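You operate a simulated robot arm through the tools that you are given. There is no shell and no other tool. Be economical: measure what you need, move in short steps, check, and stop when the job is done.

Carry out the task below with a simulated two-armed robot. There is one attempt and no reset: what you move stays moved.

## Task
Carry the purple cell tray with both arms and set it on the top of the lab bench.

It is judged by the outcome, as a careful person would: the job done as asked, and still so three seconds after it is handed in. It fails if anything else is knocked over, pushed out of place, dropped, spilled or broken.

## Robot
Two 7-joint arms with two-finger parallel grippers on one trunk, on a base that drives. Base frame: it is fixed to the floor where the robot stands at the start and does not move with it; the origin is under the middle of the robot, x ahead of it, y to its left, z up; the surface under the hand at the start is at about z = 0.85. Readings come in m, rad, newtons and seconds.
The left shoulder is at the start at [0.07, 0.134, 0.876], the right one opposite. With the tool pointing down near the work surface each hand reaches from about 0.1 to 0.58 m from the robot's upright axis, wherever it stands, measured 20 degrees to its own side. Places, roughly: purple cell tray (30x20x8 cm) [0.5, 0.1, 0.5]; top of the lab bench [-2, -2.6, 0.8]. Payload 1.57 kg a hand.
The tool frame of a hand sits at the grasp point between the pads (the TCP): z along the fingers, y along the line on which they close. The tips reach 0.03 m beyond it. Largest opening 0.08 m; finger width 0.017, thickness 0.012; the body of the gripper, 0.04 by 0.082 m, starts 0.08 m behind the TCP.
Orientation is told as [roll, pitch, yaw] about the base's x, y, z axes, in that order, counted from this pose: with the fingers straight down and closing along the base's y, the tool's x points along the base's -x, its y along +y and its z along -z.

## Interface
- The arms move only by the tool step_arm. It takes "left_steps", "right_steps" or both (then of equal length, played together; a hand with none holds still); each is text: rows parted by semicolons, each of 7 numbers parted by spaces: the opening in per cent of the stroke, from 0 (shut) to 100 (fully open), then the shift along the base's x, y, z in m, then the turn, a rotation vector about the base's x, y, z in rad. In form: claw x y z ax ay az; .... A call has 1 to 20 rows; each row shifts and turns the commanded pose from where the row before left it. A row lasts 0.2 s, in which the tool goes at most 0.05 m and 0.15 rad; a call with a longer step from one row to the next is refused whole, and so is a gripper value outside its range. A pose out of reach is approached as far as the arm can. The call stops where the force on the tool passes 40 N (or 10 N more than at its start, if that is more) or the arm is blocked; 0.2 s more then pass. The fingers move at their own pace (about 0.153 m/s each) and stop on an object; they squeeze with about 32 N. The grip force told is the motor's: it shows also when the fingers shut on nothing. Time passes only in rows, and 0.2 s behind the last, so rows that do not move let the fingers close. The reply holds the time, the measured pose of the TCP, the force on the tool along the base axes, the opening and the grip force, in the units named above and with some noise, with the torque about the TCP (base axes, N m) and any sound that the robot's microphone picked up, and new pictures: "pictures" is both (left out), scene, wrist or none (wrist: the cameras of the hands that moved).
- Cameras (640 x 400 px; columns grow to the right, rows downward): "scene" is now at [0.1354, 0.0183, 1.1021]; the picture's right is [0.19, -0.98, 0.00], its down [-0.59, -0.12, -0.80] and it looks along [0.78, 0.15, -0.60] (base axes); focal length 214 px, centre (320, 200). "left" rides on the left gripper at [0.072, 0.007, -0.122] in its tool frame; the picture's right is [-0.09, 1.00, 0.00], its down [-0.84, -0.08, -0.54] and it looks along [-0.54, -0.05, 0.84] (tool axes); focal length 238 px, centre (320, 200). "right" rides on the right gripper at [0.072, -0.007, -0.122] in its tool frame; the picture's right is [0.09, 1.00, 0.00], its down [-0.84, 0.08, -0.54] and it looks along [-0.54, 0.05, 0.84] (tool axes); focal length 238 px, centre (320, 200). There is no depth. A picture from a camera that has moved, and an enlarged one, comes with that camera's place and axes in the base frame and with its lens.
- move_column(by): slides the trunk up (or, below 0, down) by that many m; the arms and the scene camera ride with it, the base frame stays. It gives what a move gives, with no picture.
- drive_base(legs): drives the robot by 1 to 6 legs, each [ahead, left, turn to the left] in m, m and rad, along the robot's own axes; the way and the turn of a leg run together, so that a leg with both is an arc; at most 1.5 m and 3.142 rad a leg. The arms and the cameras ride along, it lands a little off, and it stops where it bumps. It gives what a move gives, and a new picture of the scene camera.
- aim_head(pan, tilt): turns the head with the scene camera to pan (to the left, within 1.501 rad either way) and tilt (down, from -0.506 to 1.204), counted from straight ahead of the robot. It gives what a move gives, and a new picture of the scene camera.
- zoom(camera, box): a new picture of the part [left, top, right, bottom] of that camera's present view, enlarged. The clock stands still meanwhile.
- finish_job(): hands the job in; it is judged then, once.

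Go step by step. Nothing tells you exact positions but the pictures and the camera data: compare them with the known pose of the tool, close in by small moves and look again before you grip or let go. The budget is 120 turns and 260 pictures, counting those below and the enlarged ones. Unless the task says otherwise, let go and move clear before handing in, and close with one line.

The tools are called after "Request:" by a JSON object that holds its "name" and its "arguments". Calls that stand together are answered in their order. step_arm: Moves the arms, as the interface text tells. Its arguments: {"type":"object","properties":{"left_steps":{"type":"string"},"right_steps":{"type":"string"},"pictures":{"type":"string","enum":["both","scene","wrist","none"]}},"required":[]} The other tools are called the same way: move_column (by) slides the trunk up or down; drive_base (legs) drives the base; aim_head (pan, tilt) turns the head that bears the scene camera; zoom (camera, box) takes an enlarged picture of a part of a camera's view; finish_job () hands the job in.

At the start:

```text
clock: 0.0
left_tcp_pos: [0.2527, 0.2116, 0.8192]
left_orientation: [-0.001, 0.0, 0.001]
left_contact_force: [0.1, 0.2, -0.3]
left_wrist_torque: [0.01, -0.02, 0.01]
left_grip_width: 0.08
left_finger_force: 0.0
right_tcp_pos: [0.388, -0.0374, 0.9998]
right_orientation: [0.001, 0.001, -0.001]
right_contact_force: [-0.1, -0.5, 0.5]
right_wrist_torque: [-0.01, 0.01, -0.02]
right_grip_width: 0.08
right_finger_force: 0.1
trunk travel left (down, up): [-0.45, 0.49]
robot x, y, heading: [-0.0009, 0.0013, 0.001]
head pan, tilt: [0.194, 0.649]
```

scene: 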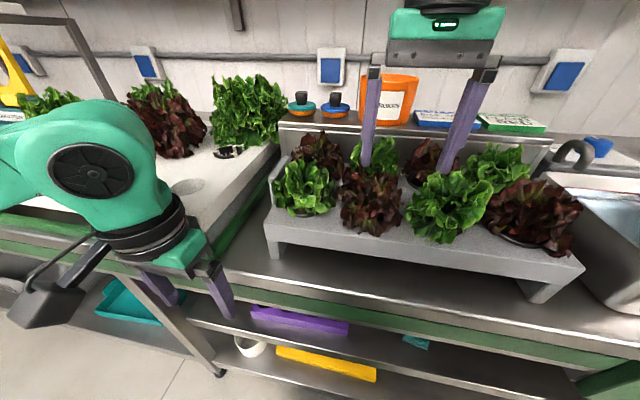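
right: 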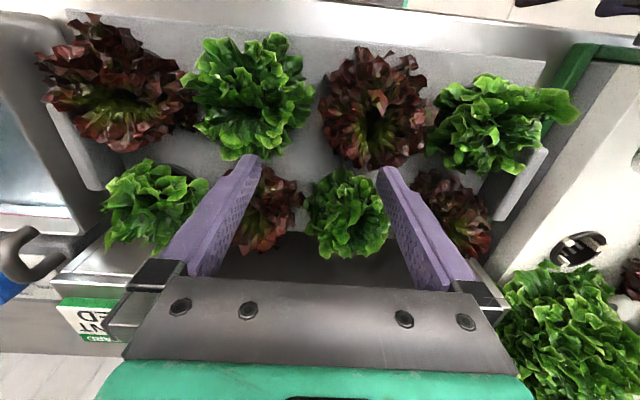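
left: 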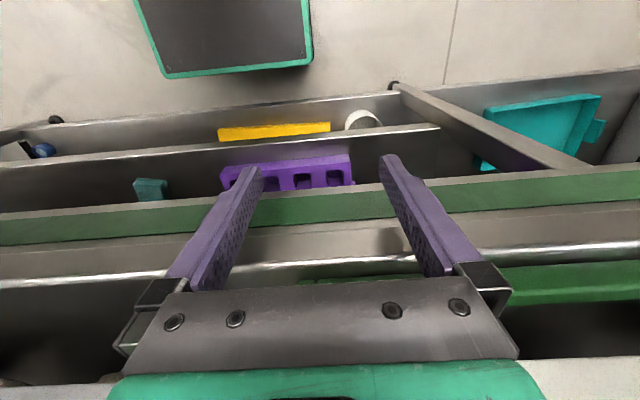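

The purple tray sits on a shelf under the worktop, with its near side showing. I'll enlarge the view to see its shape.

Request:
{"name": "zoom", "arguments": {"camera": "scene", "box": [160, 250, 480, 400]}}

Request:
{"name": "zoom", "arguments": {"camera": "left", "box": [100, 80, 500, 240]}}

```text
2.00 times, centred on (320, 325) of scene
camera zoom: at [0.1354, 0.0183, 1.1021], right [0.19, -0.98, 0.0], down [-0.59, -0.12, -0.8], along [0.78, 0.15, -0.6], focal length 429 px, centre (320, -50)
```

zoom: 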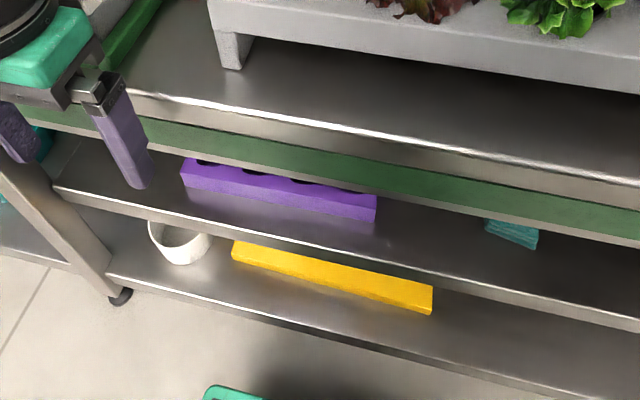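

```text
1.60 times, centred on (300, 160) of left
camera zoom: at [0.1822, 0.2186, 0.9394], right [0.09, 1.0, 0.0], down [0.84, -0.08, 0.54], along [0.54, -0.05, -0.84], focal length 381 px, centre (352, 264)
```

zoom: 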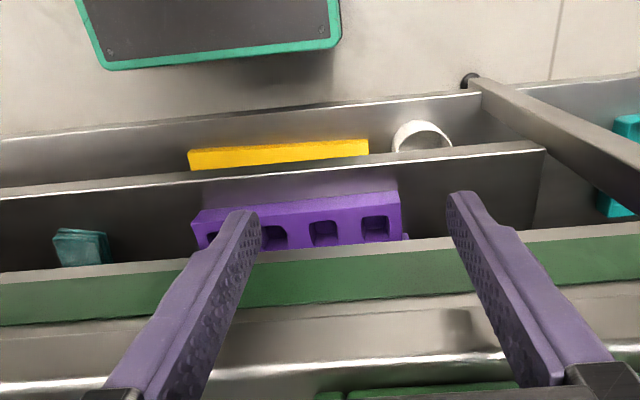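

The tray's near side is at about x≈0.38, on a shelf at z≈0.45 under the worktop, whose front edge is at x≈0.27. I'll look around before backing off.

Request:
{"name": "aim_head", "arguments": {"pan": -1.5, "tilt": 0.4}}

Request:
{"name": "aim_head", "arguments": {"pan": 1.5, "tilt": 0.4}}

```text
clock: 1.7
left_tcp_pos: [0.2527, 0.2135, 0.8182]
left_orientation: [0.0, 0.0, 0.0]
left_contact_force: [0.1, -0.2, 0.3]
left_wrist_torque: [-0.01, -0.01, -0.01]
left_grip_width: 0.0799
left_finger_force: 0.1
right_tcp_pos: [0.3874, -0.0378, 1.0001]
right_orientation: [0.001, -0.001, 0.0]
right_contact_force: [0.7, 0.5, 0.2]
right_wrist_torque: [-0.01, 0.0, -0.01]
right_grip_width: 0.0799
right_finger_force: 0.0
trunk travel left (down, up): [-0.45, 0.49]
robot x, y, heading: [0.002, -0.0011, 0.002]
head pan, tilt: [-1.499, 0.4]
camera scene: at [0.0569, -0.0908, 1.1246], right [-1.0, -0.07, 0.0], down [-0.03, 0.39, -0.92], along [0.07, -0.92, -0.39], focal length 214 px, centre (320, 200)
```

scene: 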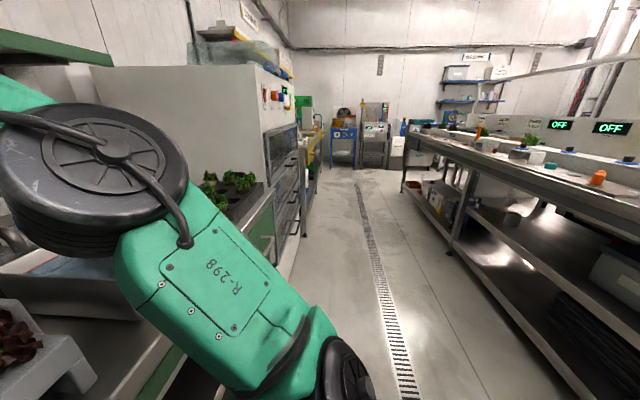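

```text
clock: 4.3
left_tcp_pos: [0.2537, 0.2124, 0.8202]
left_orientation: [-0.001, 0.001, 0.001]
left_contact_force: [-0.5, -0.4, 0.4]
left_wrist_torque: [0.01, 0.01, 0.0]
left_grip_width: 0.0799
left_finger_force: 0.0
right_tcp_pos: [0.3878, -0.0377, 0.9997]
right_orientation: [0.0, 0.0, -0.001]
right_contact_force: [-0.2, -0.3, -0.4]
right_wrist_torque: [0.0, 0.01, 0.0]
right_grip_width: 0.08
right_finger_force: 0.1
trunk travel left (down, up): [-0.45, 0.49]
robot x, y, heading: [-0.0032, -0.0008, -0.004]
head pan, tilt: [1.499, 0.4]
camera scene: at [0.0569, 0.094, 1.1246], right [1.0, -0.07, 0.0], down [-0.03, -0.39, -0.92], along [0.07, 0.92, -0.39], focal length 214 px, centre (320, 200)
```

scene: 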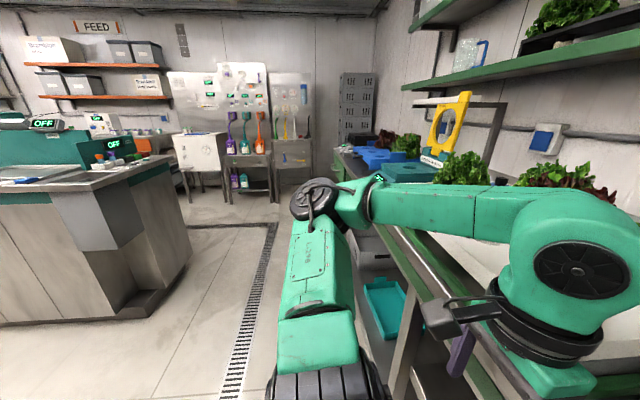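

The aisle is clear and the long bench across it to the right rear is the target. I'll raise the right hand clear of the lettuce and back off.

Request:
{"name": "step_arm", "arguments": {"right_steps": "100 0 0 0.05 0 0 0;100 0 0 0.05 0 0 0;100 0 0 0.05 0 0 0", "left_steps": "100 -0.02 0 0.04 0 0 0;100 -0.02 0 0.04 0 0 0;100 0 0 0.02 0 0 0", "pictures": "none"}}

Request:
{"name": "drive_base", "arguments": {"legs": [[-0.4, 0, 0]]}}

Request:
{"name": "aim_head", "arguments": {"pan": 0.1, "tilt": 0.4}}

```text
clock: 5.1
left_tcp_pos: [0.2103, 0.2145, 0.9191]
left_orientation: [0.0, 0.0, -0.001]
left_contact_force: [-0.7, 0.2, -0.3]
left_wrist_torque: [0.0, -0.04, 0.02]
left_grip_width: 0.0801
left_finger_force: 0.0
right_tcp_pos: [0.3581, -0.0444, 1.0477]
right_orientation: [-0.001, -0.003, 0.002]
right_contact_force: [0.7, -0.4, 1.0]
right_wrist_torque: [0.0, -0.04, -0.02]
right_grip_width: 0.0798
right_finger_force: 0.1
right hand out of reach, approached as far as the arm can: row 1, 2, 3
trunk travel left (down, up): [-0.45, 0.49]
robot x, y, heading: [0.0004, -0.0004, -0.002]
head pan, tilt: [1.499, 0.4]
```

```text
clock: 7.6
left_tcp_pos: [-0.1922, 0.2136, 0.9192]
left_orientation: [0.0, 0.0, 0.0]
left_contact_force: [-0.4, 0.6, -0.2]
left_wrist_torque: [0.01, -0.03, -0.02]
left_grip_width: 0.08
left_finger_force: 0.1
right_tcp_pos: [-0.0462, -0.046, 1.0475]
right_orientation: [0.002, -0.002, 0.001]
right_contact_force: [0.1, 0.2, 0.1]
right_wrist_torque: [-0.02, 0.01, 0.02]
right_grip_width: 0.0801
right_finger_force: 0.0
trunk travel left (down, up): [-0.45, 0.49]
robot x, y, heading: [-0.4046, -0.0035, -0.003]
head pan, tilt: [1.499, 0.4]
camera scene: at [-0.347, 0.0938, 1.1247], right [1.0, -0.07, 0.0], down [-0.03, -0.39, -0.92], along [0.07, 0.92, -0.39], focal length 214 px, centre (320, 200)
```

scene: 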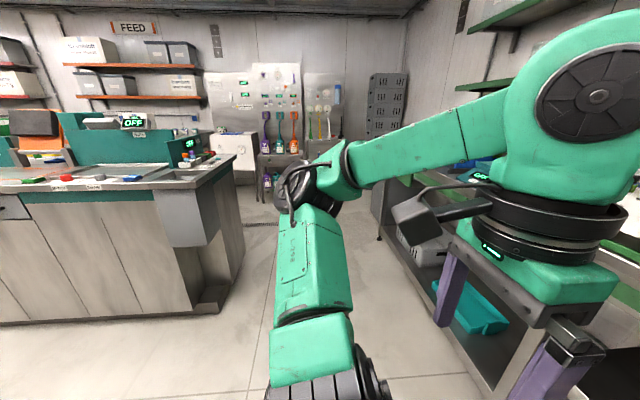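

```text
clock: 9.2
left_tcp_pos: [-0.1923, 0.2133, 0.92]
left_orientation: [0.0, 0.001, 0.0]
left_contact_force: [1.0, -0.3, -0.5]
left_wrist_torque: [-0.01, -0.01, -0.02]
left_grip_width: 0.0803
left_finger_force: 0.0
right_tcp_pos: [-0.0434, -0.0444, 1.0477]
right_orientation: [0.001, -0.002, 0.002]
right_contact_force: [-0.1, 0.1, -0.1]
right_wrist_torque: [0.0, 0.02, 0.0]
right_grip_width: 0.0797
right_finger_force: 0.1
trunk travel left (down, up): [-0.45, 0.49]
robot x, y, heading: [-0.4033, 0.0021, 0.003]
head pan, tilt: [0.099, 0.4]
camera scene: at [-0.261, 0.0108, 1.1246], right [0.1, -0.99, 0.0], down [-0.39, -0.04, -0.92], along [0.92, 0.09, -0.39], focal length 214 px, centre (320, 200)
```

scene: 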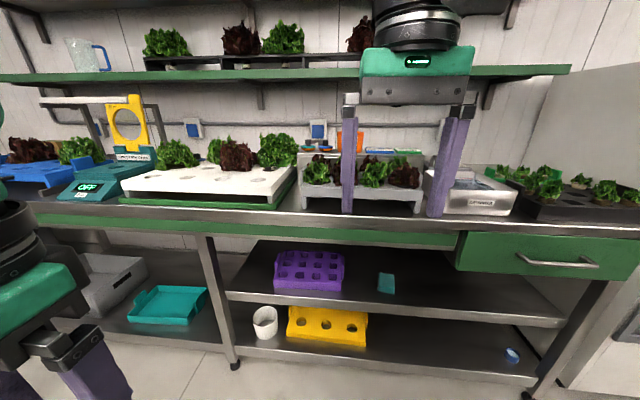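

Now the tray is visible: a 4x3 cell block on the middle shelf. I'll lower the trunk and zoom in.

Request:
{"name": "move_column", "arguments": {"by": -0.3}}

Request:
{"name": "aim_head", "arguments": {"pan": 0.1, "tilt": 0.35}}

Request:
{"name": "zoom", "arguments": {"camera": "scene", "box": [220, 140, 420, 265]}}

```text
clock: 12.2
left_tcp_pos: [-0.1924, 0.2124, 0.6189]
left_orientation: [-0.001, 0.0, 0.0]
left_contact_force: [-0.5, 0.8, -0.9]
left_wrist_torque: [-0.01, -0.01, 0.01]
left_grip_width: 0.0801
left_finger_force: 0.1
right_tcp_pos: [-0.0448, -0.0452, 0.7475]
right_orientation: [0.003, -0.004, 0.0]
right_contact_force: [0.0, 0.0, -0.2]
right_wrist_torque: [0.03, 0.02, 0.03]
right_grip_width: 0.0799
right_finger_force: 0.1
trunk travel left (down, up): [-0.15, 0.79]
robot x, y, heading: [-0.4043, 0.0036, 0.0]
head pan, tilt: [0.099, 0.4]
```

```text
clock: 12.8
left_tcp_pos: [-0.1911, 0.2138, 0.6191]
left_orientation: [-0.001, 0.0, 0.0]
left_contact_force: [0.5, 0.1, 0.5]
left_wrist_torque: [0.03, -0.02, -0.01]
left_grip_width: 0.0801
left_finger_force: 0.0
right_tcp_pos: [-0.0444, -0.0446, 0.7474]
right_orientation: [0.003, -0.002, 0.001]
right_contact_force: [-1.1, 0.1, 0.4]
right_wrist_torque: [-0.03, 0.01, 0.01]
right_grip_width: 0.0801
right_finger_force: 0.1
trunk travel left (down, up): [-0.15, 0.79]
robot x, y, heading: [-0.4033, -0.0023, 0.003]
head pan, tilt: [0.099, 0.351]
camera scene: at [-0.2606, 0.0107, 0.8292], right [0.1, -0.99, 0.0], down [-0.34, -0.03, -0.94], along [0.93, 0.09, -0.34], focal length 214 px, centre (320, 200)
```

scene: 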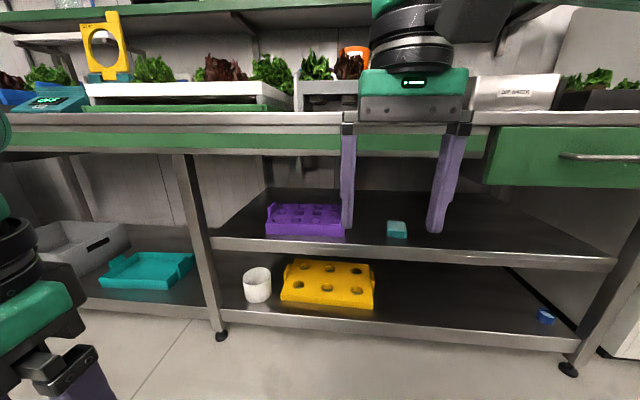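

```text
3.20 times, centred on (320, 202) of scene
camera zoom: at [-0.2606, 0.0107, 0.8292], right [0.1, -0.99, 0.0], down [-0.34, -0.03, -0.94], along [0.93, 0.09, -0.34], focal length 686 px, centre (320, 192)
```

zoom: 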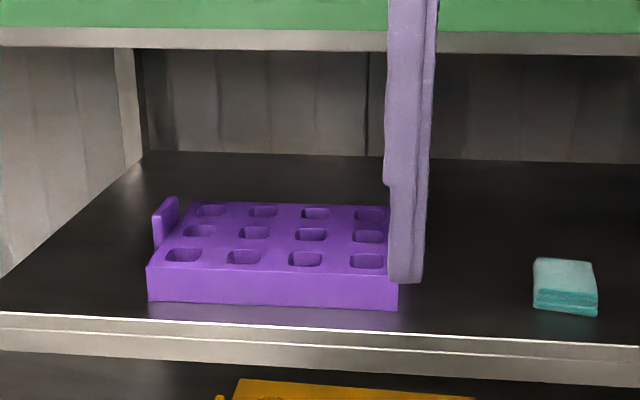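

The tray has an upright tab at its left end (likely one at the right too). I'll move the right hand aside and look closer.

Request:
{"name": "step_arm", "arguments": {"right_steps": "100 -0.03 -0.04 0 0 0 0;100 -0.03 -0.04 -0.0 0 0 0;100 -0.03 -0.04 0 0 0 0;100 -0.03 -0.04 0 0 0 0", "pictures": "none"}}

Request:
{"name": "zoom", "arguments": {"camera": "scene", "box": [250, 190, 362, 260]}}

```text
clock: 13.8
left_tcp_pos: [-0.1926, 0.2132, 0.6186]
left_orientation: [0.001, 0.001, 0.004]
left_contact_force: [0.0, 0.0, 0.4]
left_wrist_torque: [0.02, -0.05, -0.01]
left_grip_width: 0.0801
left_finger_force: 0.0
right_tcp_pos: [-0.1219, -0.1643, 0.6957]
right_orientation: [0.005, -0.004, 0.001]
right_contact_force: [0.6, -0.2, -0.5]
right_wrist_torque: [-0.01, 0.0, -0.01]
right_grip_width: 0.0799
right_finger_force: 0.0
right hand out of reach, approached as far as the arm can: row 2, 3, 4
trunk travel left (down, up): [-0.15, 0.79]
robot x, y, heading: [-0.4066, 0.0002, 0.006]
head pan, tilt: [0.099, 0.351]
```

```text
5.71 times, centred on (306, 225) of scene
camera zoom: at [-0.2607, 0.0105, 0.8292], right [0.1, -0.99, 0.0], down [-0.34, -0.03, -0.94], along [0.93, 0.09, -0.34], focal length 1226 px, centre (400, 57)
```

zoom: 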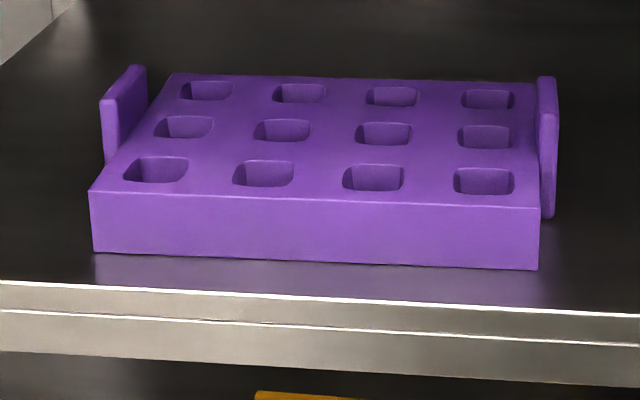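

The tray body spans y≈-0.01..0.26 with its top at z≈0.50, and end tabs at x≈0.435–0.50 rise to z≈0.54. I'll centre the robot on it and tilt both hands forward (30° below level) to grip the tabs from the front.

Request:
{"name": "drive_base", "arguments": {"legs": [[0, 0.125, 0]]}}

Request:
{"name": "step_arm", "arguments": {"left_steps": "100 0.023 -0.009 -0.002 0 -0.131 0;100 0.023 -0.009 -0.002 0 -0.131 0;100 0.023 -0.009 -0.002 0 -0.131 0;100 0.023 -0.009 -0.002 0 -0.131 0;100 0.023 -0.009 -0.002 0 -0.131 0;100 0.023 -0.009 -0.002 0 -0.131 0;100 0.023 -0.009 -0.002 0 -0.131 0;100 0.023 -0.009 -0.002 0 -0.131 0", "right_steps": "100 0.0145 0.003 -0.012 0 -0.131 0;100 0.0145 0.003 -0.012 0 -0.131 0;100 0.0145 0.003 -0.012 0 -0.131 0;100 0.0145 0.003 -0.012 0 -0.131 0;100 0.0145 0.003 -0.012 0 -0.131 0;100 0.0145 0.003 -0.012 0 -0.131 0;100 0.0145 0.003 -0.012 0 -0.131 0;100 0.0145 0.003 -0.012 0 -0.131 0"}}

```text
clock: 15.1
left_tcp_pos: [-0.1924, 0.338, 0.6184]
left_orientation: [0.0, -0.001, 0.0]
left_contact_force: [0.3, 0.6, -0.7]
left_wrist_torque: [-0.03, 0.02, 0.01]
left_grip_width: 0.0799
left_finger_force: 0.1
right_tcp_pos: [-0.1212, -0.0395, 0.6965]
right_orientation: [-0.001, -0.003, 0.001]
right_contact_force: [-0.2, 0.5, 0.3]
right_wrist_torque: [0.04, 0.01, 0.02]
right_grip_width: 0.0798
right_finger_force: 0.1
trunk travel left (down, up): [-0.15, 0.79]
robot x, y, heading: [-0.4023, 0.1267, 0.01]
head pan, tilt: [0.099, 0.351]
camera scene: at [-0.2607, 0.1356, 0.8292], right [0.1, -0.99, 0.0], down [-0.34, -0.03, -0.94], along [0.93, 0.09, -0.34], focal length 214 px, centre (320, 200)
```

scene: 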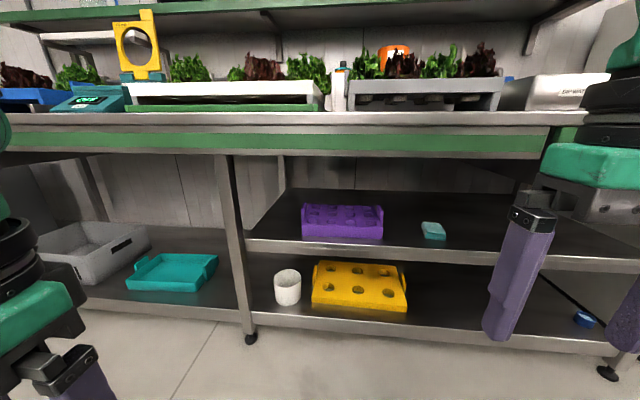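

```text
clock: 16.9
left_tcp_pos: [-0.0062, 0.2671, 0.6027]
left_orientation: [-0.002, -1.05, 0.001]
left_contact_force: [0.1, 0.4, -0.7]
left_wrist_torque: [-0.03, 0.0, -0.02]
left_grip_width: 0.0801
left_finger_force: 0.1
right_tcp_pos: [-0.0067, -0.0157, 0.6008]
right_orientation: [0.001, -1.055, 0.0]
right_contact_force: [0.2, 0.3, 0.0]
right_wrist_torque: [0.01, 0.02, 0.0]
right_grip_width: 0.08
right_finger_force: 0.0
trunk travel left (down, up): [-0.15, 0.79]
robot x, y, heading: [-0.4001, 0.1223, 0.004]
head pan, tilt: [0.099, 0.351]
camera scene: at [-0.2606, 0.1352, 0.8292], right [0.1, -0.99, 0.0], down [-0.34, -0.03, -0.94], along [0.93, 0.09, -0.34], focal length 214 px, centre (320, 200)
camera right: at [-0.1482, -0.0217, 0.5984], right [-0.05, 1.0, -0.08], down [-0.06, 0.08, 1.0], along [1.0, 0.05, 0.05], focal length 238 px, centre (320, 200)
camera left: at [-0.1462, 0.2719, 0.5998], right [0.05, 1.0, 0.08], down [-0.05, -0.08, 1.0], along [1.0, -0.05, 0.05], focal length 238 px, centre (320, 200)
```

scene: 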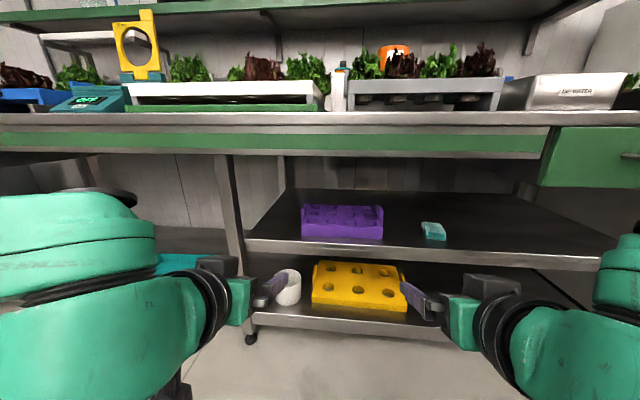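
right: 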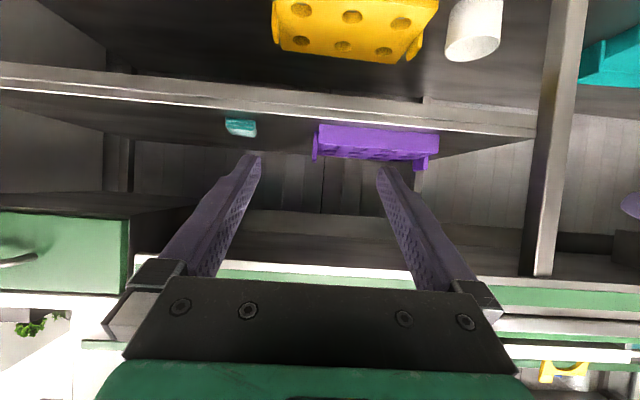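
left: 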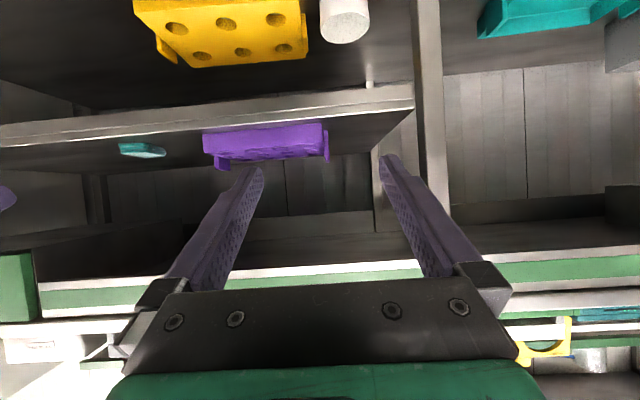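

Both hands are tilted and level. I'll approach partway and look at the tabs.

Request:
{"name": "drive_base", "arguments": {"legs": [[0.25, 0, 0]]}}

Request:
{"name": "zoom", "arguments": {"camera": "left", "box": [150, 60, 450, 248]}}

Request:
{"name": "zoom", "arguments": {"camera": "right", "box": [200, 60, 500, 248]}}

```text
clock: 18.7
left_tcp_pos: [0.2472, 0.2654, 0.6023]
left_orientation: [0.001, -1.05, 0.002]
left_contact_force: [-0.7, 0.3, 0.2]
left_wrist_torque: [-0.01, 0.04, -0.02]
left_grip_width: 0.0799
left_finger_force: 0.1
right_tcp_pos: [0.2465, -0.0147, 0.5998]
right_orientation: [0.001, -1.051, 0.004]
right_contact_force: [0.9, -0.4, 0.6]
right_wrist_torque: [-0.02, 0.02, 0.03]
right_grip_width: 0.0801
right_finger_force: 0.0
trunk travel left (down, up): [-0.15, 0.79]
robot x, y, heading: [-0.1506, 0.1183, 0.002]
head pan, tilt: [0.099, 0.351]
camera scene: at [-0.0067, 0.1357, 0.8291], right [0.1, -0.99, 0.0], down [-0.34, -0.03, -0.94], along [0.93, 0.09, -0.34], focal length 214 px, centre (320, 200)
```

scene: 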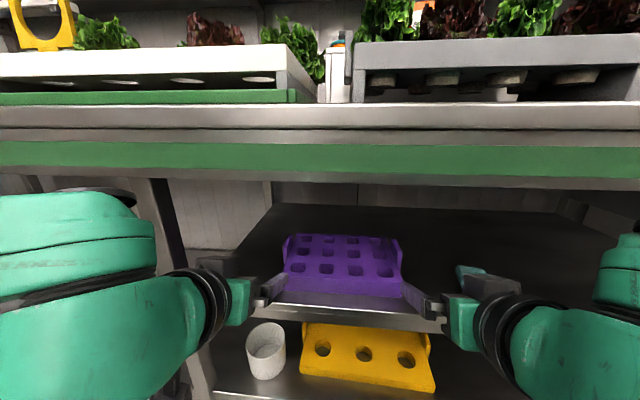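

```text
2.13 times, centred on (300, 154) of left
camera zoom: at [0.1075, 0.2725, 0.6], right [0.04, 1.0, 0.08], down [-0.05, -0.08, 1.0], along [1.0, -0.05, 0.05], focal length 507 px, centre (363, 298)
```

zoom: 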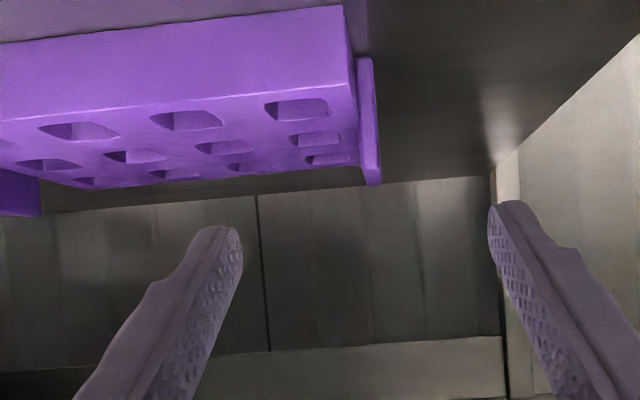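

```text
2.13 times, centred on (350, 154) of right
camera zoom: at [0.1056, -0.0213, 0.5987], right [-0.05, 1.0, -0.08], down [-0.06, 0.08, 1.0], along [1.0, 0.05, 0.05], focal length 507 px, centre (256, 298)
```

zoom: 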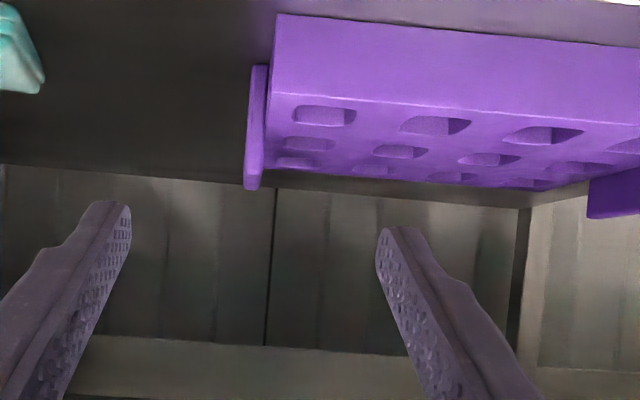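

Tabs measured at y≈0.268 and -0.012, top z≈0.54; hands are already aligned. I'll lower a bit to clear the worktop edge and drive further in.

Request:
{"name": "step_arm", "arguments": {"left_steps": "100 0 0.001 -0.02 0 0 0;100 0 0.001 -0.02 0 0 0", "right_steps": "100 0 0.001 -0.02 0 0 0;100 0 0.001 -0.018 0 0 0", "pictures": "none"}}

Request:
{"name": "drive_base", "arguments": {"legs": [[0.14, 0, 0]]}}

Request:
{"name": "zoom", "arguments": {"camera": "left", "box": [0, 0, 640, 400]}}

Request:
{"name": "zoom", "arguments": {"camera": "right", "box": [0, 0, 640, 400]}}

```text
clock: 19.3
left_tcp_pos: [0.2468, 0.2698, 0.5624]
left_orientation: [-0.001, -1.051, 0.004]
left_contact_force: [-0.8, 0.2, 0.4]
left_wrist_torque: [-0.03, 0.01, 0.0]
left_grip_width: 0.0798
left_finger_force: 0.0
right_tcp_pos: [0.247, -0.0136, 0.5607]
right_orientation: [0.002, -1.054, 0.001]
right_contact_force: [-0.4, 0.2, -0.1]
right_wrist_torque: [-0.03, 0.0, -0.01]
right_grip_width: 0.0798
right_finger_force: 0.0
trunk travel left (down, up): [-0.15, 0.79]
robot x, y, heading: [-0.1499, 0.1231, -0.001]
head pan, tilt: [0.099, 0.351]
```

```text
clock: 20.6
left_tcp_pos: [0.3859, 0.2679, 0.5637]
left_orientation: [0.0, -1.05, -0.002]
left_contact_force: [-0.1, 0.5, -0.7]
left_wrist_torque: [0.01, -0.04, 0.0]
left_grip_width: 0.0799
left_finger_force: 0.0
right_tcp_pos: [0.3853, -0.0134, 0.5605]
right_orientation: [0.002, -1.052, 0.001]
right_contact_force: [-0.8, 0.2, -0.7]
right_wrist_torque: [0.01, -0.01, -0.01]
right_grip_width: 0.0798
right_finger_force: 0.0
trunk travel left (down, up): [-0.15, 0.79]
robot x, y, heading: [-0.0119, 0.1224, -0.001]
head pan, tilt: [0.099, 0.351]
camera scene: at [0.1317, 0.1353, 0.8291], right [0.1, -1.0, 0.0], down [-0.34, -0.03, -0.94], along [0.93, 0.09, -0.34], focal length 214 px, centre (320, 200)
```

scene: 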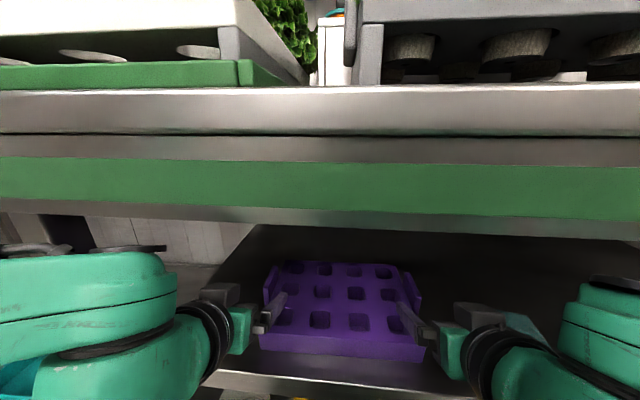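

```text
1.00 times, centred on (320, 200) of left (not enlarged: the box is as wide or as high as the picture)
camera zoom: at [0.2457, 0.2752, 0.5603], right [0.05, 1.0, 0.08], down [-0.05, -0.08, 1.0], along [1.0, -0.05, 0.05], focal length 238 px, centre (320, 200)
```

zoom: 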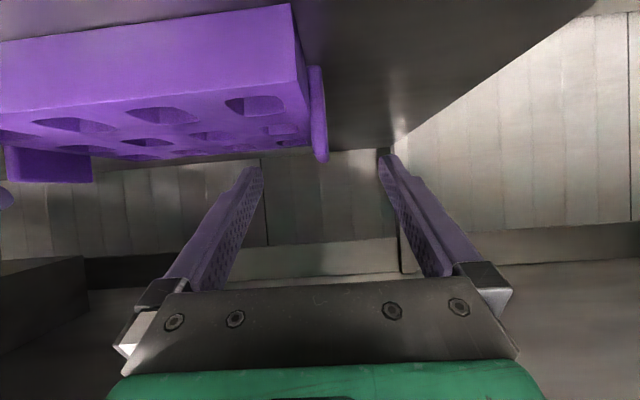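

```text
1.00 times, centred on (320, 200) of right (not enlarged: the box is as wide or as high as the picture)
camera zoom: at [0.2433, -0.0199, 0.5598], right [-0.05, 1.0, -0.08], down [-0.06, 0.08, 1.0], along [1.0, 0.05, 0.05], focal length 238 px, centre (320, 200)
```

zoom: 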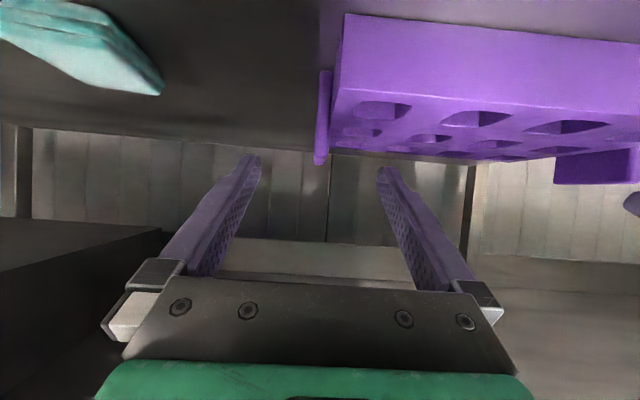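

Alignment in y holds (tabs at 0.269 and -0.014). Moving forward then down so the fingers straddle the tabs.

Request:
{"name": "step_arm", "arguments": {"left_steps": "100 0.03 0 0 0 0 0;100 0.03 0 0 0 0 0;100 0.02 0 -0.012 0 0 0;100 0.004 0 -0.012 0 0 0", "right_steps": "100 0.03 0 0 0 0 0;100 0.03 0 0 0 0 0;100 0.02 0 -0.010 0 0 0;100 0.004 0 -0.01 0 0 0"}}

```text
clock: 21.6
left_tcp_pos: [0.4688, 0.2693, 0.5366]
left_orientation: [-0.001, -1.047, 0.0]
left_contact_force: [0.6, -0.5, -0.6]
left_wrist_torque: [-0.02, -0.01, -0.05]
left_grip_width: 0.08
left_finger_force: 0.1
right_tcp_pos: [0.4718, -0.0153, 0.5414]
right_orientation: [0.003, -1.052, -0.001]
right_contact_force: [-0.2, -0.7, 0.6]
right_wrist_torque: [0.02, -0.03, 0.02]
right_grip_width: 0.08
right_finger_force: 0.1
trunk travel left (down, up): [-0.15, 0.79]
robot x, y, heading: [-0.0096, 0.1234, -0.002]
head pan, tilt: [0.099, 0.351]
camera scene: at [0.1317, 0.1353, 0.8292], right [0.1, -1.0, 0.0], down [-0.34, -0.03, -0.94], along [0.93, 0.09, -0.34], focal length 214 px, centre (320, 200)
camera right: at [0.3289, -0.0205, 0.5395], right [-0.05, 1.0, -0.08], down [-0.06, 0.08, 1.0], along [1.0, 0.05, 0.05], focal length 238 px, centre (320, 200)
camera left: at [0.3287, 0.2757, 0.5351], right [0.05, 1.0, 0.08], down [-0.05, -0.08, 1.0], along [1.0, -0.05, 0.05], focal length 238 px, centre (320, 200)
```

scene: 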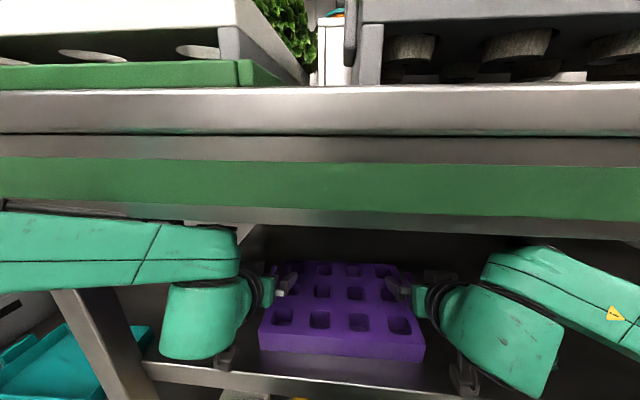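
right: 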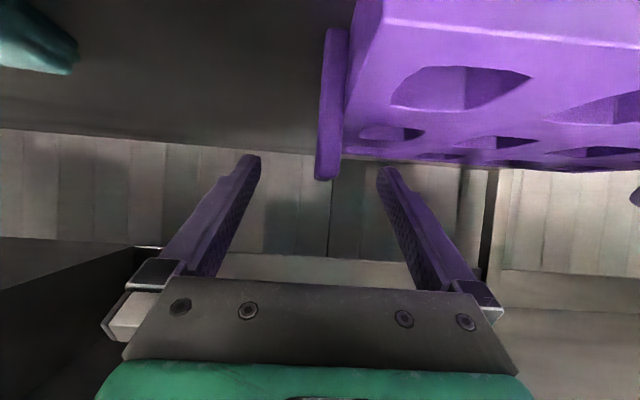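
left: 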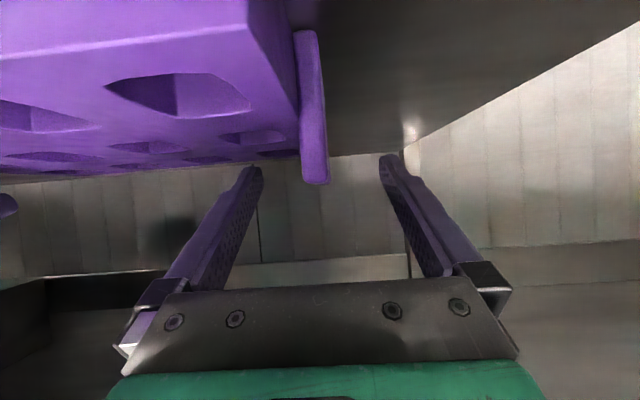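

The tab tops are at z≈0.535, so the hands need to go about 1 cm lower. I'll lower carefully to z≈0.526.

Request:
{"name": "step_arm", "arguments": {"left_steps": "100 0 0 -0.005 0 0 0;100 0 0 -0.005 0 0 0", "right_steps": "100 0 0.001 -0.0075 0 0 0;100 0 0.001 -0.0075 0 0 0"}}

Request:
{"name": "zoom", "arguments": {"camera": "scene", "box": [220, 240, 460, 390]}}

```text
clock: 22.2
left_tcp_pos: [0.4691, 0.2687, 0.529]
left_orientation: [0.0, -1.051, -0.003]
left_contact_force: [0.9, 0.0, -0.5]
left_wrist_torque: [0.0, 0.01, -0.02]
left_grip_width: 0.0801
left_finger_force: 0.1
right_tcp_pos: [0.4703, -0.0127, 0.5272]
right_orientation: [0.003, -1.051, 0.0]
right_contact_force: [-0.5, 1.2, 0.3]
right_wrist_torque: [0.0, 0.0, -0.02]
right_grip_width: 0.0801
right_finger_force: 0.1
trunk travel left (down, up): [-0.15, 0.79]
robot x, y, heading: [-0.0131, 0.1271, -0.005]
head pan, tilt: [0.099, 0.351]
camera scene: at [0.1317, 0.1353, 0.8292], right [0.1, -1.0, 0.0], down [-0.34, -0.03, -0.94], along [0.93, 0.09, -0.34], focal length 214 px, centre (320, 200)
camera right: at [0.3282, -0.0183, 0.5256], right [-0.05, 1.0, -0.08], down [-0.06, 0.08, 1.0], along [1.0, 0.05, 0.05], focal length 238 px, centre (320, 200)
camera left: at [0.3293, 0.2753, 0.5255], right [0.05, 1.0, 0.08], down [-0.05, -0.08, 1.0], along [1.0, -0.05, 0.05], focal length 238 px, centre (320, 200)
```

scene: 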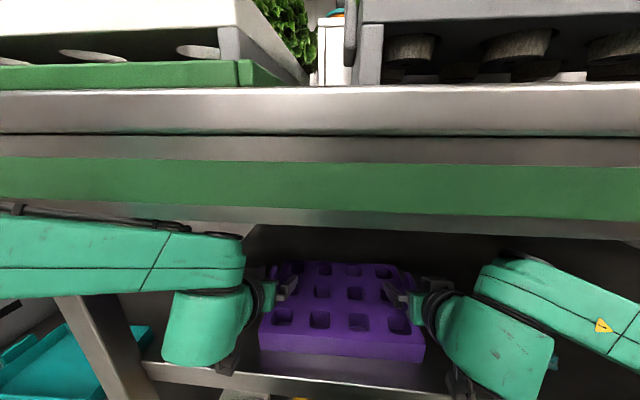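
right: 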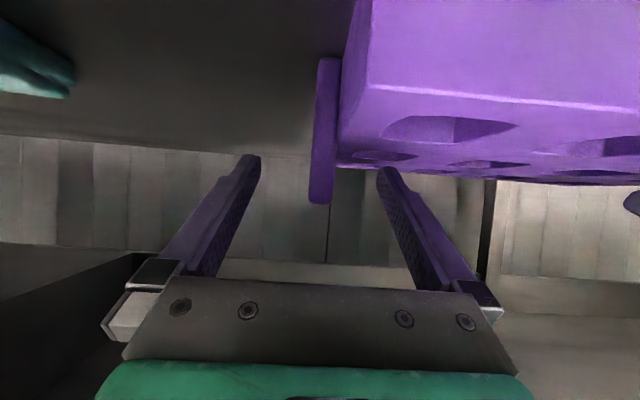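
left: 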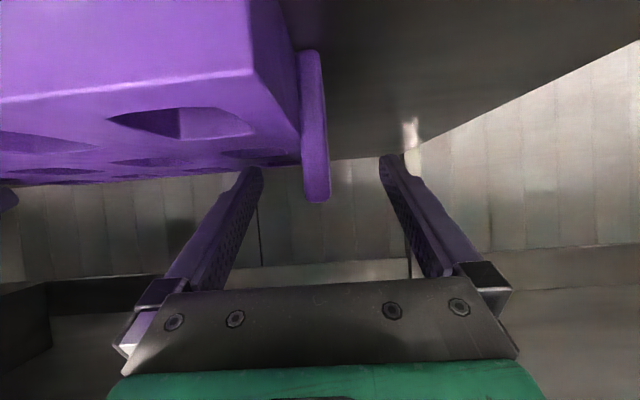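

```text
2.67 times, centred on (340, 315) of scene
camera zoom: at [0.1317, 0.1353, 0.8292], right [0.1, -1.0, 0.0], down [-0.34, -0.03, -0.94], along [0.93, 0.09, -0.34], focal length 572 px, centre (267, -107)
```

zoom: 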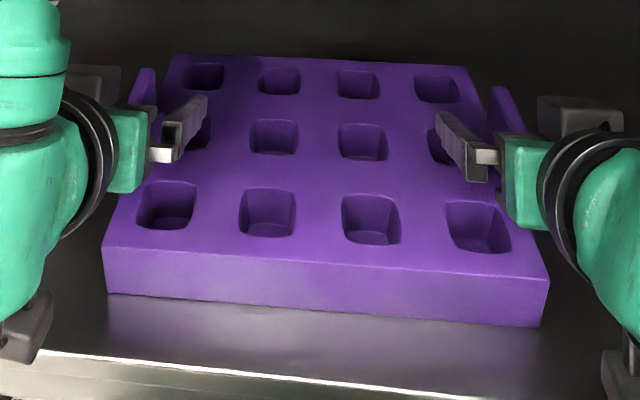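

The fingers straddle both tabs (tab x≈0.45–0.51, tips at x≈0.496). Closing both grippers.

Request:
{"name": "step_arm", "arguments": {"left_steps": "60 0 0 0 0 0 0;30 0 0 0 0 0 0;0 0 0 0 0 0 0;0 0 0 0 0 0 0;0 0 0 0 0 0 0", "right_steps": "60 0 0 0 0 0 0;30 0 0 0 0 0 0;0 0 0 0 0 0 0;0 0 0 0 0 0 0;0 0 0 0 0 0 0"}}

```text
clock: 23.4
left_tcp_pos: [0.4697, 0.2686, 0.5281]
left_orientation: [0.001, -1.049, 0.0]
left_contact_force: [11.0, 1.2, -2.3]
left_wrist_torque: [0.51, -0.16, 1.65]
left_grip_width: 0.013
left_finger_force: 29.9
right_tcp_pos: [0.4693, -0.0126, 0.5275]
right_orientation: [0.0, -1.05, -0.001]
right_contact_force: [-10.7, -0.9, 2.9]
right_wrist_torque: [0.39, 0.09, 1.41]
right_grip_width: 0.0129
right_finger_force: 29.8
trunk travel left (down, up): [-0.15, 0.79]
robot x, y, heading: [-0.0115, 0.1249, -0.003]
head pan, tilt: [0.099, 0.351]
camera scene: at [0.1318, 0.1353, 0.8291], right [0.1, -1.0, 0.0], down [-0.34, -0.03, -0.94], along [0.93, 0.09, -0.34], focal length 214 px, centre (320, 200)
camera right: at [0.328, -0.0181, 0.5256], right [-0.05, 1.0, -0.08], down [-0.06, 0.08, 1.0], along [1.0, 0.05, 0.05], focal length 238 px, centre (320, 200)
camera left: at [0.3294, 0.2755, 0.5256], right [0.05, 1.0, 0.08], down [-0.05, -0.08, 1.0], along [1.0, -0.05, 0.05], focal length 238 px, centre (320, 200)
```

scene: 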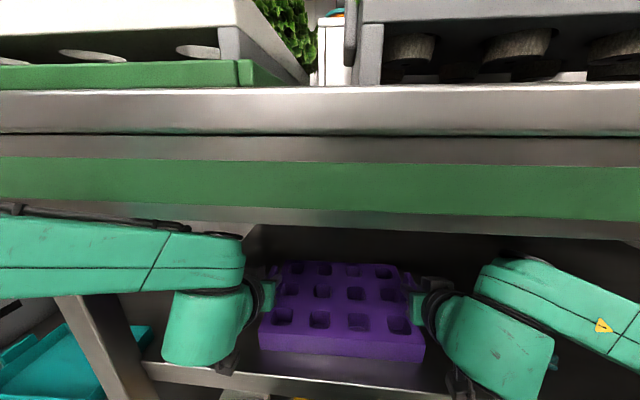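
right: 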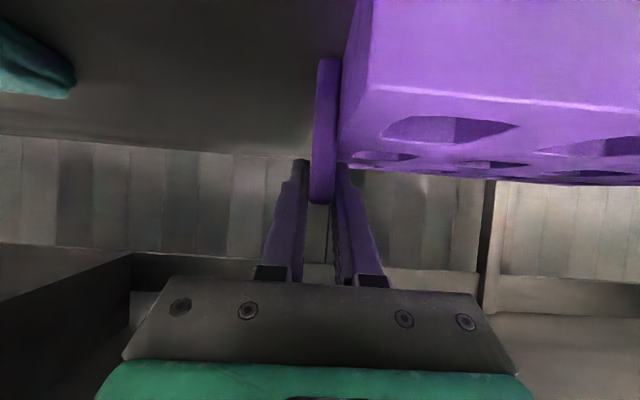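
left: 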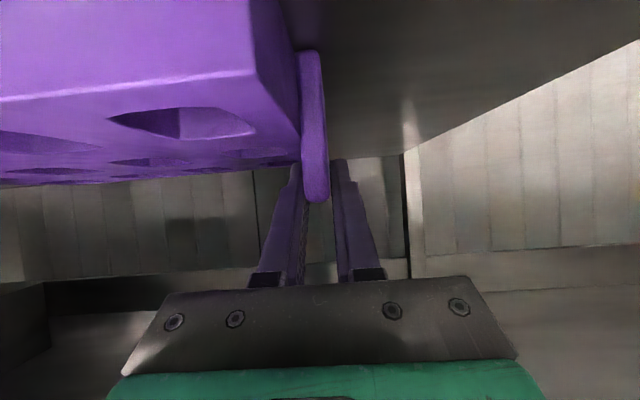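

Both tabs are gripped (13 mm). A small internal twist shows (±11 N in x); I'll relieve it with a tiny shift and lift slightly.

Request:
{"name": "step_arm", "arguments": {"left_steps": "0 0.002 0 0 0 0 0;0 0.001 0 0.005 0 0 0;0 0 0 0.005 0 0 0", "right_steps": "0 -0.002 0 0 0 0 0;0 -0.001 0 0.005 0 0 0;0 0 0 0.005 0 0 0"}}

```text
clock: 24.2
left_tcp_pos: [0.4715, 0.2664, 0.5382]
left_orientation: [0.001, -1.047, -0.003]
left_contact_force: [-2.1, -1.1, -1.0]
left_wrist_torque: [0.07, -0.03, -0.15]
left_grip_width: 0.0124
left_finger_force: 29.7
right_tcp_pos: [0.4672, -0.0118, 0.5362]
right_orientation: [-0.001, -1.051, -0.001]
right_contact_force: [2.3, 1.3, -1.7]
right_wrist_torque: [-0.11, 0.12, -0.6]
right_grip_width: 0.0127
right_finger_force: 29.9
trunk travel left (down, up): [-0.15, 0.79]
robot x, y, heading: [-0.0104, 0.1246, 0.003]
head pan, tilt: [0.099, 0.351]
camera scene: at [0.1319, 0.1353, 0.8291], right [0.1, -1.0, 0.0], down [-0.34, -0.03, -0.94], along [0.93, 0.09, -0.34], focal length 214 px, centre (320, 200)
camera right: at [0.3251, -0.0187, 0.535], right [-0.04, 1.0, -0.08], down [-0.06, 0.08, 1.0], along [1.0, 0.05, 0.05], focal length 238 px, centre (320, 200)
camera left: at [0.3318, 0.275, 0.5357], right [0.05, 1.0, 0.08], down [-0.05, -0.08, 1.0], along [1.0, -0.05, 0.05], focal length 238 px, centre (320, 200)
```

scene: 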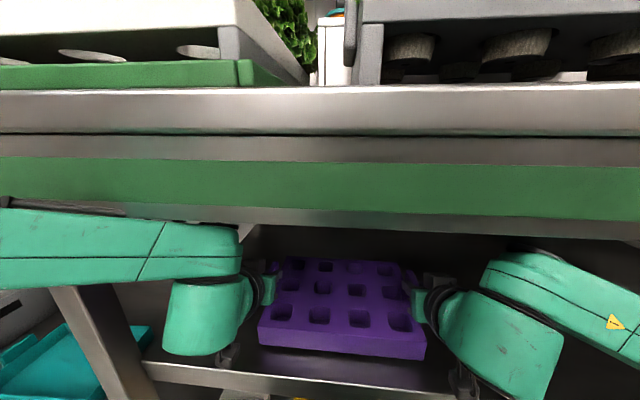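
right: 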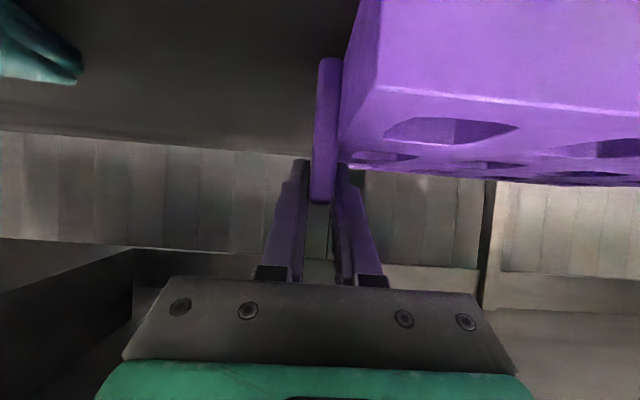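
left: 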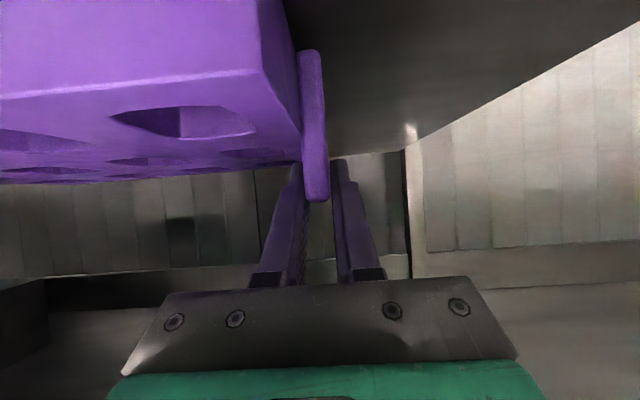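

The tray is lifted and light, with the twist gone. I'll raise it 1 cm more and back out of the shelf.

Request:
{"name": "step_arm", "arguments": {"left_steps": "0 0 0 0.005 0 0 0;0 0 0 0.005 0 0 0", "right_steps": "0 0 0 0.006 0 0 0;0 0 0 0.006 0 0 0", "pictures": "none"}}

Request:
{"name": "drive_base", "arguments": {"legs": [[-0.3, 0, 0]]}}

```text
clock: 24.8
left_tcp_pos: [0.4724, 0.2685, 0.5488]
left_orientation: [-0.004, -1.047, 0.0]
left_contact_force: [-3.1, -0.7, 1.2]
left_wrist_torque: [-0.27, 0.53, -0.39]
left_grip_width: 0.0127
left_finger_force: 29.1
right_tcp_pos: [0.4671, -0.0119, 0.5475]
right_orientation: [0.0, -1.052, 0.0]
right_contact_force: [5.0, -0.1, -3.1]
right_wrist_torque: [-0.38, -0.47, -0.74]
right_grip_width: 0.0127
right_finger_force: 29.6
trunk travel left (down, up): [-0.15, 0.79]
robot x, y, heading: [-0.0115, 0.1279, -0.001]
head pan, tilt: [0.099, 0.351]
```

```text
clock: 26.9
left_tcp_pos: [0.1763, 0.2652, 0.5476]
left_orientation: [0.0, -1.049, -0.01]
left_contact_force: [-4.9, 1.0, 1.3]
left_wrist_torque: [-0.25, -0.11, -0.53]
left_grip_width: 0.0127
left_finger_force: 30.0
right_tcp_pos: [0.1696, -0.0151, 0.5482]
right_orientation: [0.002, -1.051, -0.01]
right_contact_force: [4.6, -1.0, -3.4]
right_wrist_torque: [-0.36, 0.16, -0.76]
right_grip_width: 0.0129
right_finger_force: 29.5
trunk travel left (down, up): [-0.15, 0.79]
robot x, y, heading: [-0.3109, 0.1251, -0.012]
head pan, tilt: [0.099, 0.351]
camera scene: at [-0.1658, 0.1357, 0.8291], right [0.09, -1.0, 0.0], down [-0.34, -0.03, -0.94], along [0.94, 0.08, -0.34], focal length 214 px, centre (320, 200)
```

scene: 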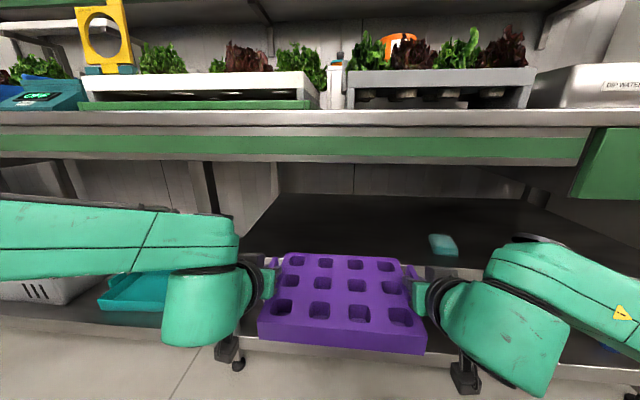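

The tray is clear of the shelf but its far edge is still near the worktop line. I'll back a little more, raise the trunk, and look right towards the bench.

Request:
{"name": "drive_base", "arguments": {"legs": [[-0.15, 0, 0.0]]}}

Request:
{"name": "move_column", "arguments": {"by": 0.4}}

Request:
{"name": "aim_head", "arguments": {"pan": -1.5, "tilt": 0.35}}

```text
clock: 28.2
left_tcp_pos: [0.0267, 0.2656, 0.5483]
left_orientation: [-0.001, -1.049, -0.012]
left_contact_force: [-4.4, -0.7, 1.4]
left_wrist_torque: [-0.2, 0.08, -0.49]
left_grip_width: 0.0124
left_finger_force: 29.7
right_tcp_pos: [0.0168, -0.0147, 0.5477]
right_orientation: [0.002, -1.051, -0.012]
right_contact_force: [4.5, 0.8, -2.6]
right_wrist_torque: [-0.33, 0.0, -0.7]
right_grip_width: 0.0129
right_finger_force: 30.1
trunk travel left (down, up): [-0.15, 0.79]
robot x, y, heading: [-0.4577, 0.1281, -0.005]
head pan, tilt: [0.099, 0.351]
camera scene: at [-0.3162, 0.1371, 0.8292], right [0.09, -1.0, 0.0], down [-0.34, -0.03, -0.94], along [0.94, 0.08, -0.34], focal length 214 px, centre (320, 200)
```

scene: 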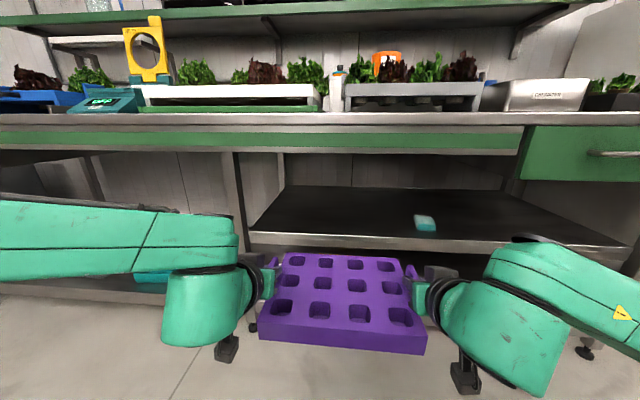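

```text
clock: 32.1
left_tcp_pos: [0.0264, 0.2669, 0.9493]
left_orientation: [-0.002, -1.049, -0.013]
left_contact_force: [-3.1, -0.7, 0.9]
left_wrist_torque: [-0.21, 0.03, -0.36]
left_grip_width: 0.0126
left_finger_force: 29.5
right_tcp_pos: [0.0173, -0.0151, 0.9484]
right_orientation: [-0.001, -1.05, -0.012]
right_contact_force: [3.9, 1.3, -2.9]
right_wrist_torque: [-0.31, 0.04, -0.6]
right_grip_width: 0.0131
right_finger_force: 29.7
trunk travel left (down, up): [-0.55, 0.39]
robot x, y, heading: [-0.4605, 0.1294, -0.014]
head pan, tilt: [0.099, 0.351]
```

```text
clock: 33.7
left_tcp_pos: [0.0258, 0.2662, 0.9488]
left_orientation: [-0.002, -1.049, -0.012]
left_contact_force: [-3.3, -0.5, 0.4]
left_wrist_torque: [-0.15, 0.04, -0.36]
left_grip_width: 0.0125
left_finger_force: 29.8
right_tcp_pos: [0.0174, -0.0154, 0.9478]
right_orientation: [0.0, -1.051, -0.013]
right_contact_force: [3.2, 0.1, -2.9]
right_wrist_torque: [-0.3, -0.02, -0.64]
right_grip_width: 0.0129
right_finger_force: 29.9
trunk travel left (down, up): [-0.55, 0.39]
robot x, y, heading: [-0.4567, 0.1313, -0.012]
head pan, tilt: [-1.499, 0.351]
camera scene: at [-0.4031, 0.0361, 1.2292], right [-1.0, -0.06, 0.0], down [-0.02, 0.34, -0.94], along [0.06, -0.94, -0.34], focal length 214 px, centre (320, 200)
```

scene: 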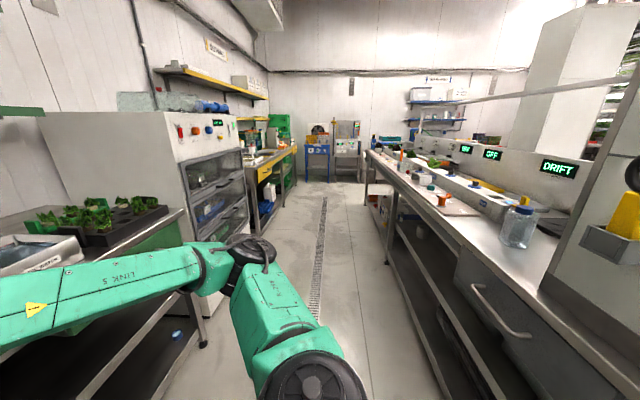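

I see a long bench across the aisle with its front edge near x≈-0.97; the stated place is (-2,-2.6). I'll zoom to tell which bench is which.

Request:
{"name": "zoom", "arguments": {"camera": "scene", "box": [340, 80, 580, 230]}}

Request:
{"name": "zoom", "arguments": {"camera": "scene", "box": [180, 60, 420, 210]}}

```text
2.67 times, centred on (460, 155) of scene
camera zoom: at [-0.4031, 0.0361, 1.2292], right [-1.0, -0.06, 0.0], down [-0.02, 0.34, -0.94], along [0.06, -0.94, -0.34], focal length 572 px, centre (-53, 320)
```

zoom: 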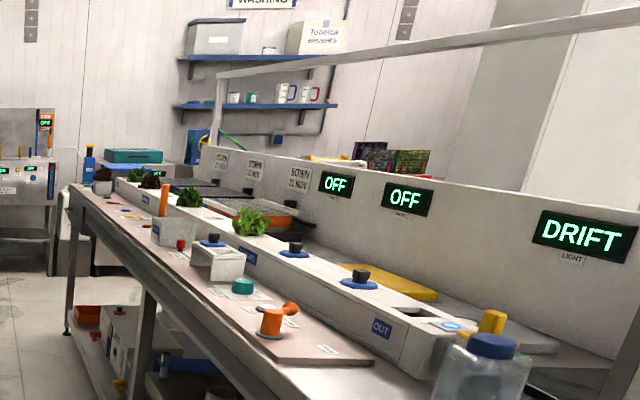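

```text
2.67 times, centred on (300, 135) of scene
camera zoom: at [-0.4031, 0.0361, 1.2292], right [-1.0, -0.06, 0.0], down [-0.02, 0.34, -0.94], along [0.06, -0.94, -0.34], focal length 572 px, centre (373, 373)
```

zoom: 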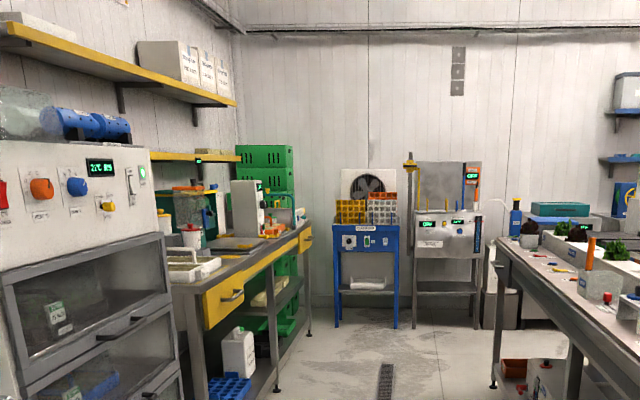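

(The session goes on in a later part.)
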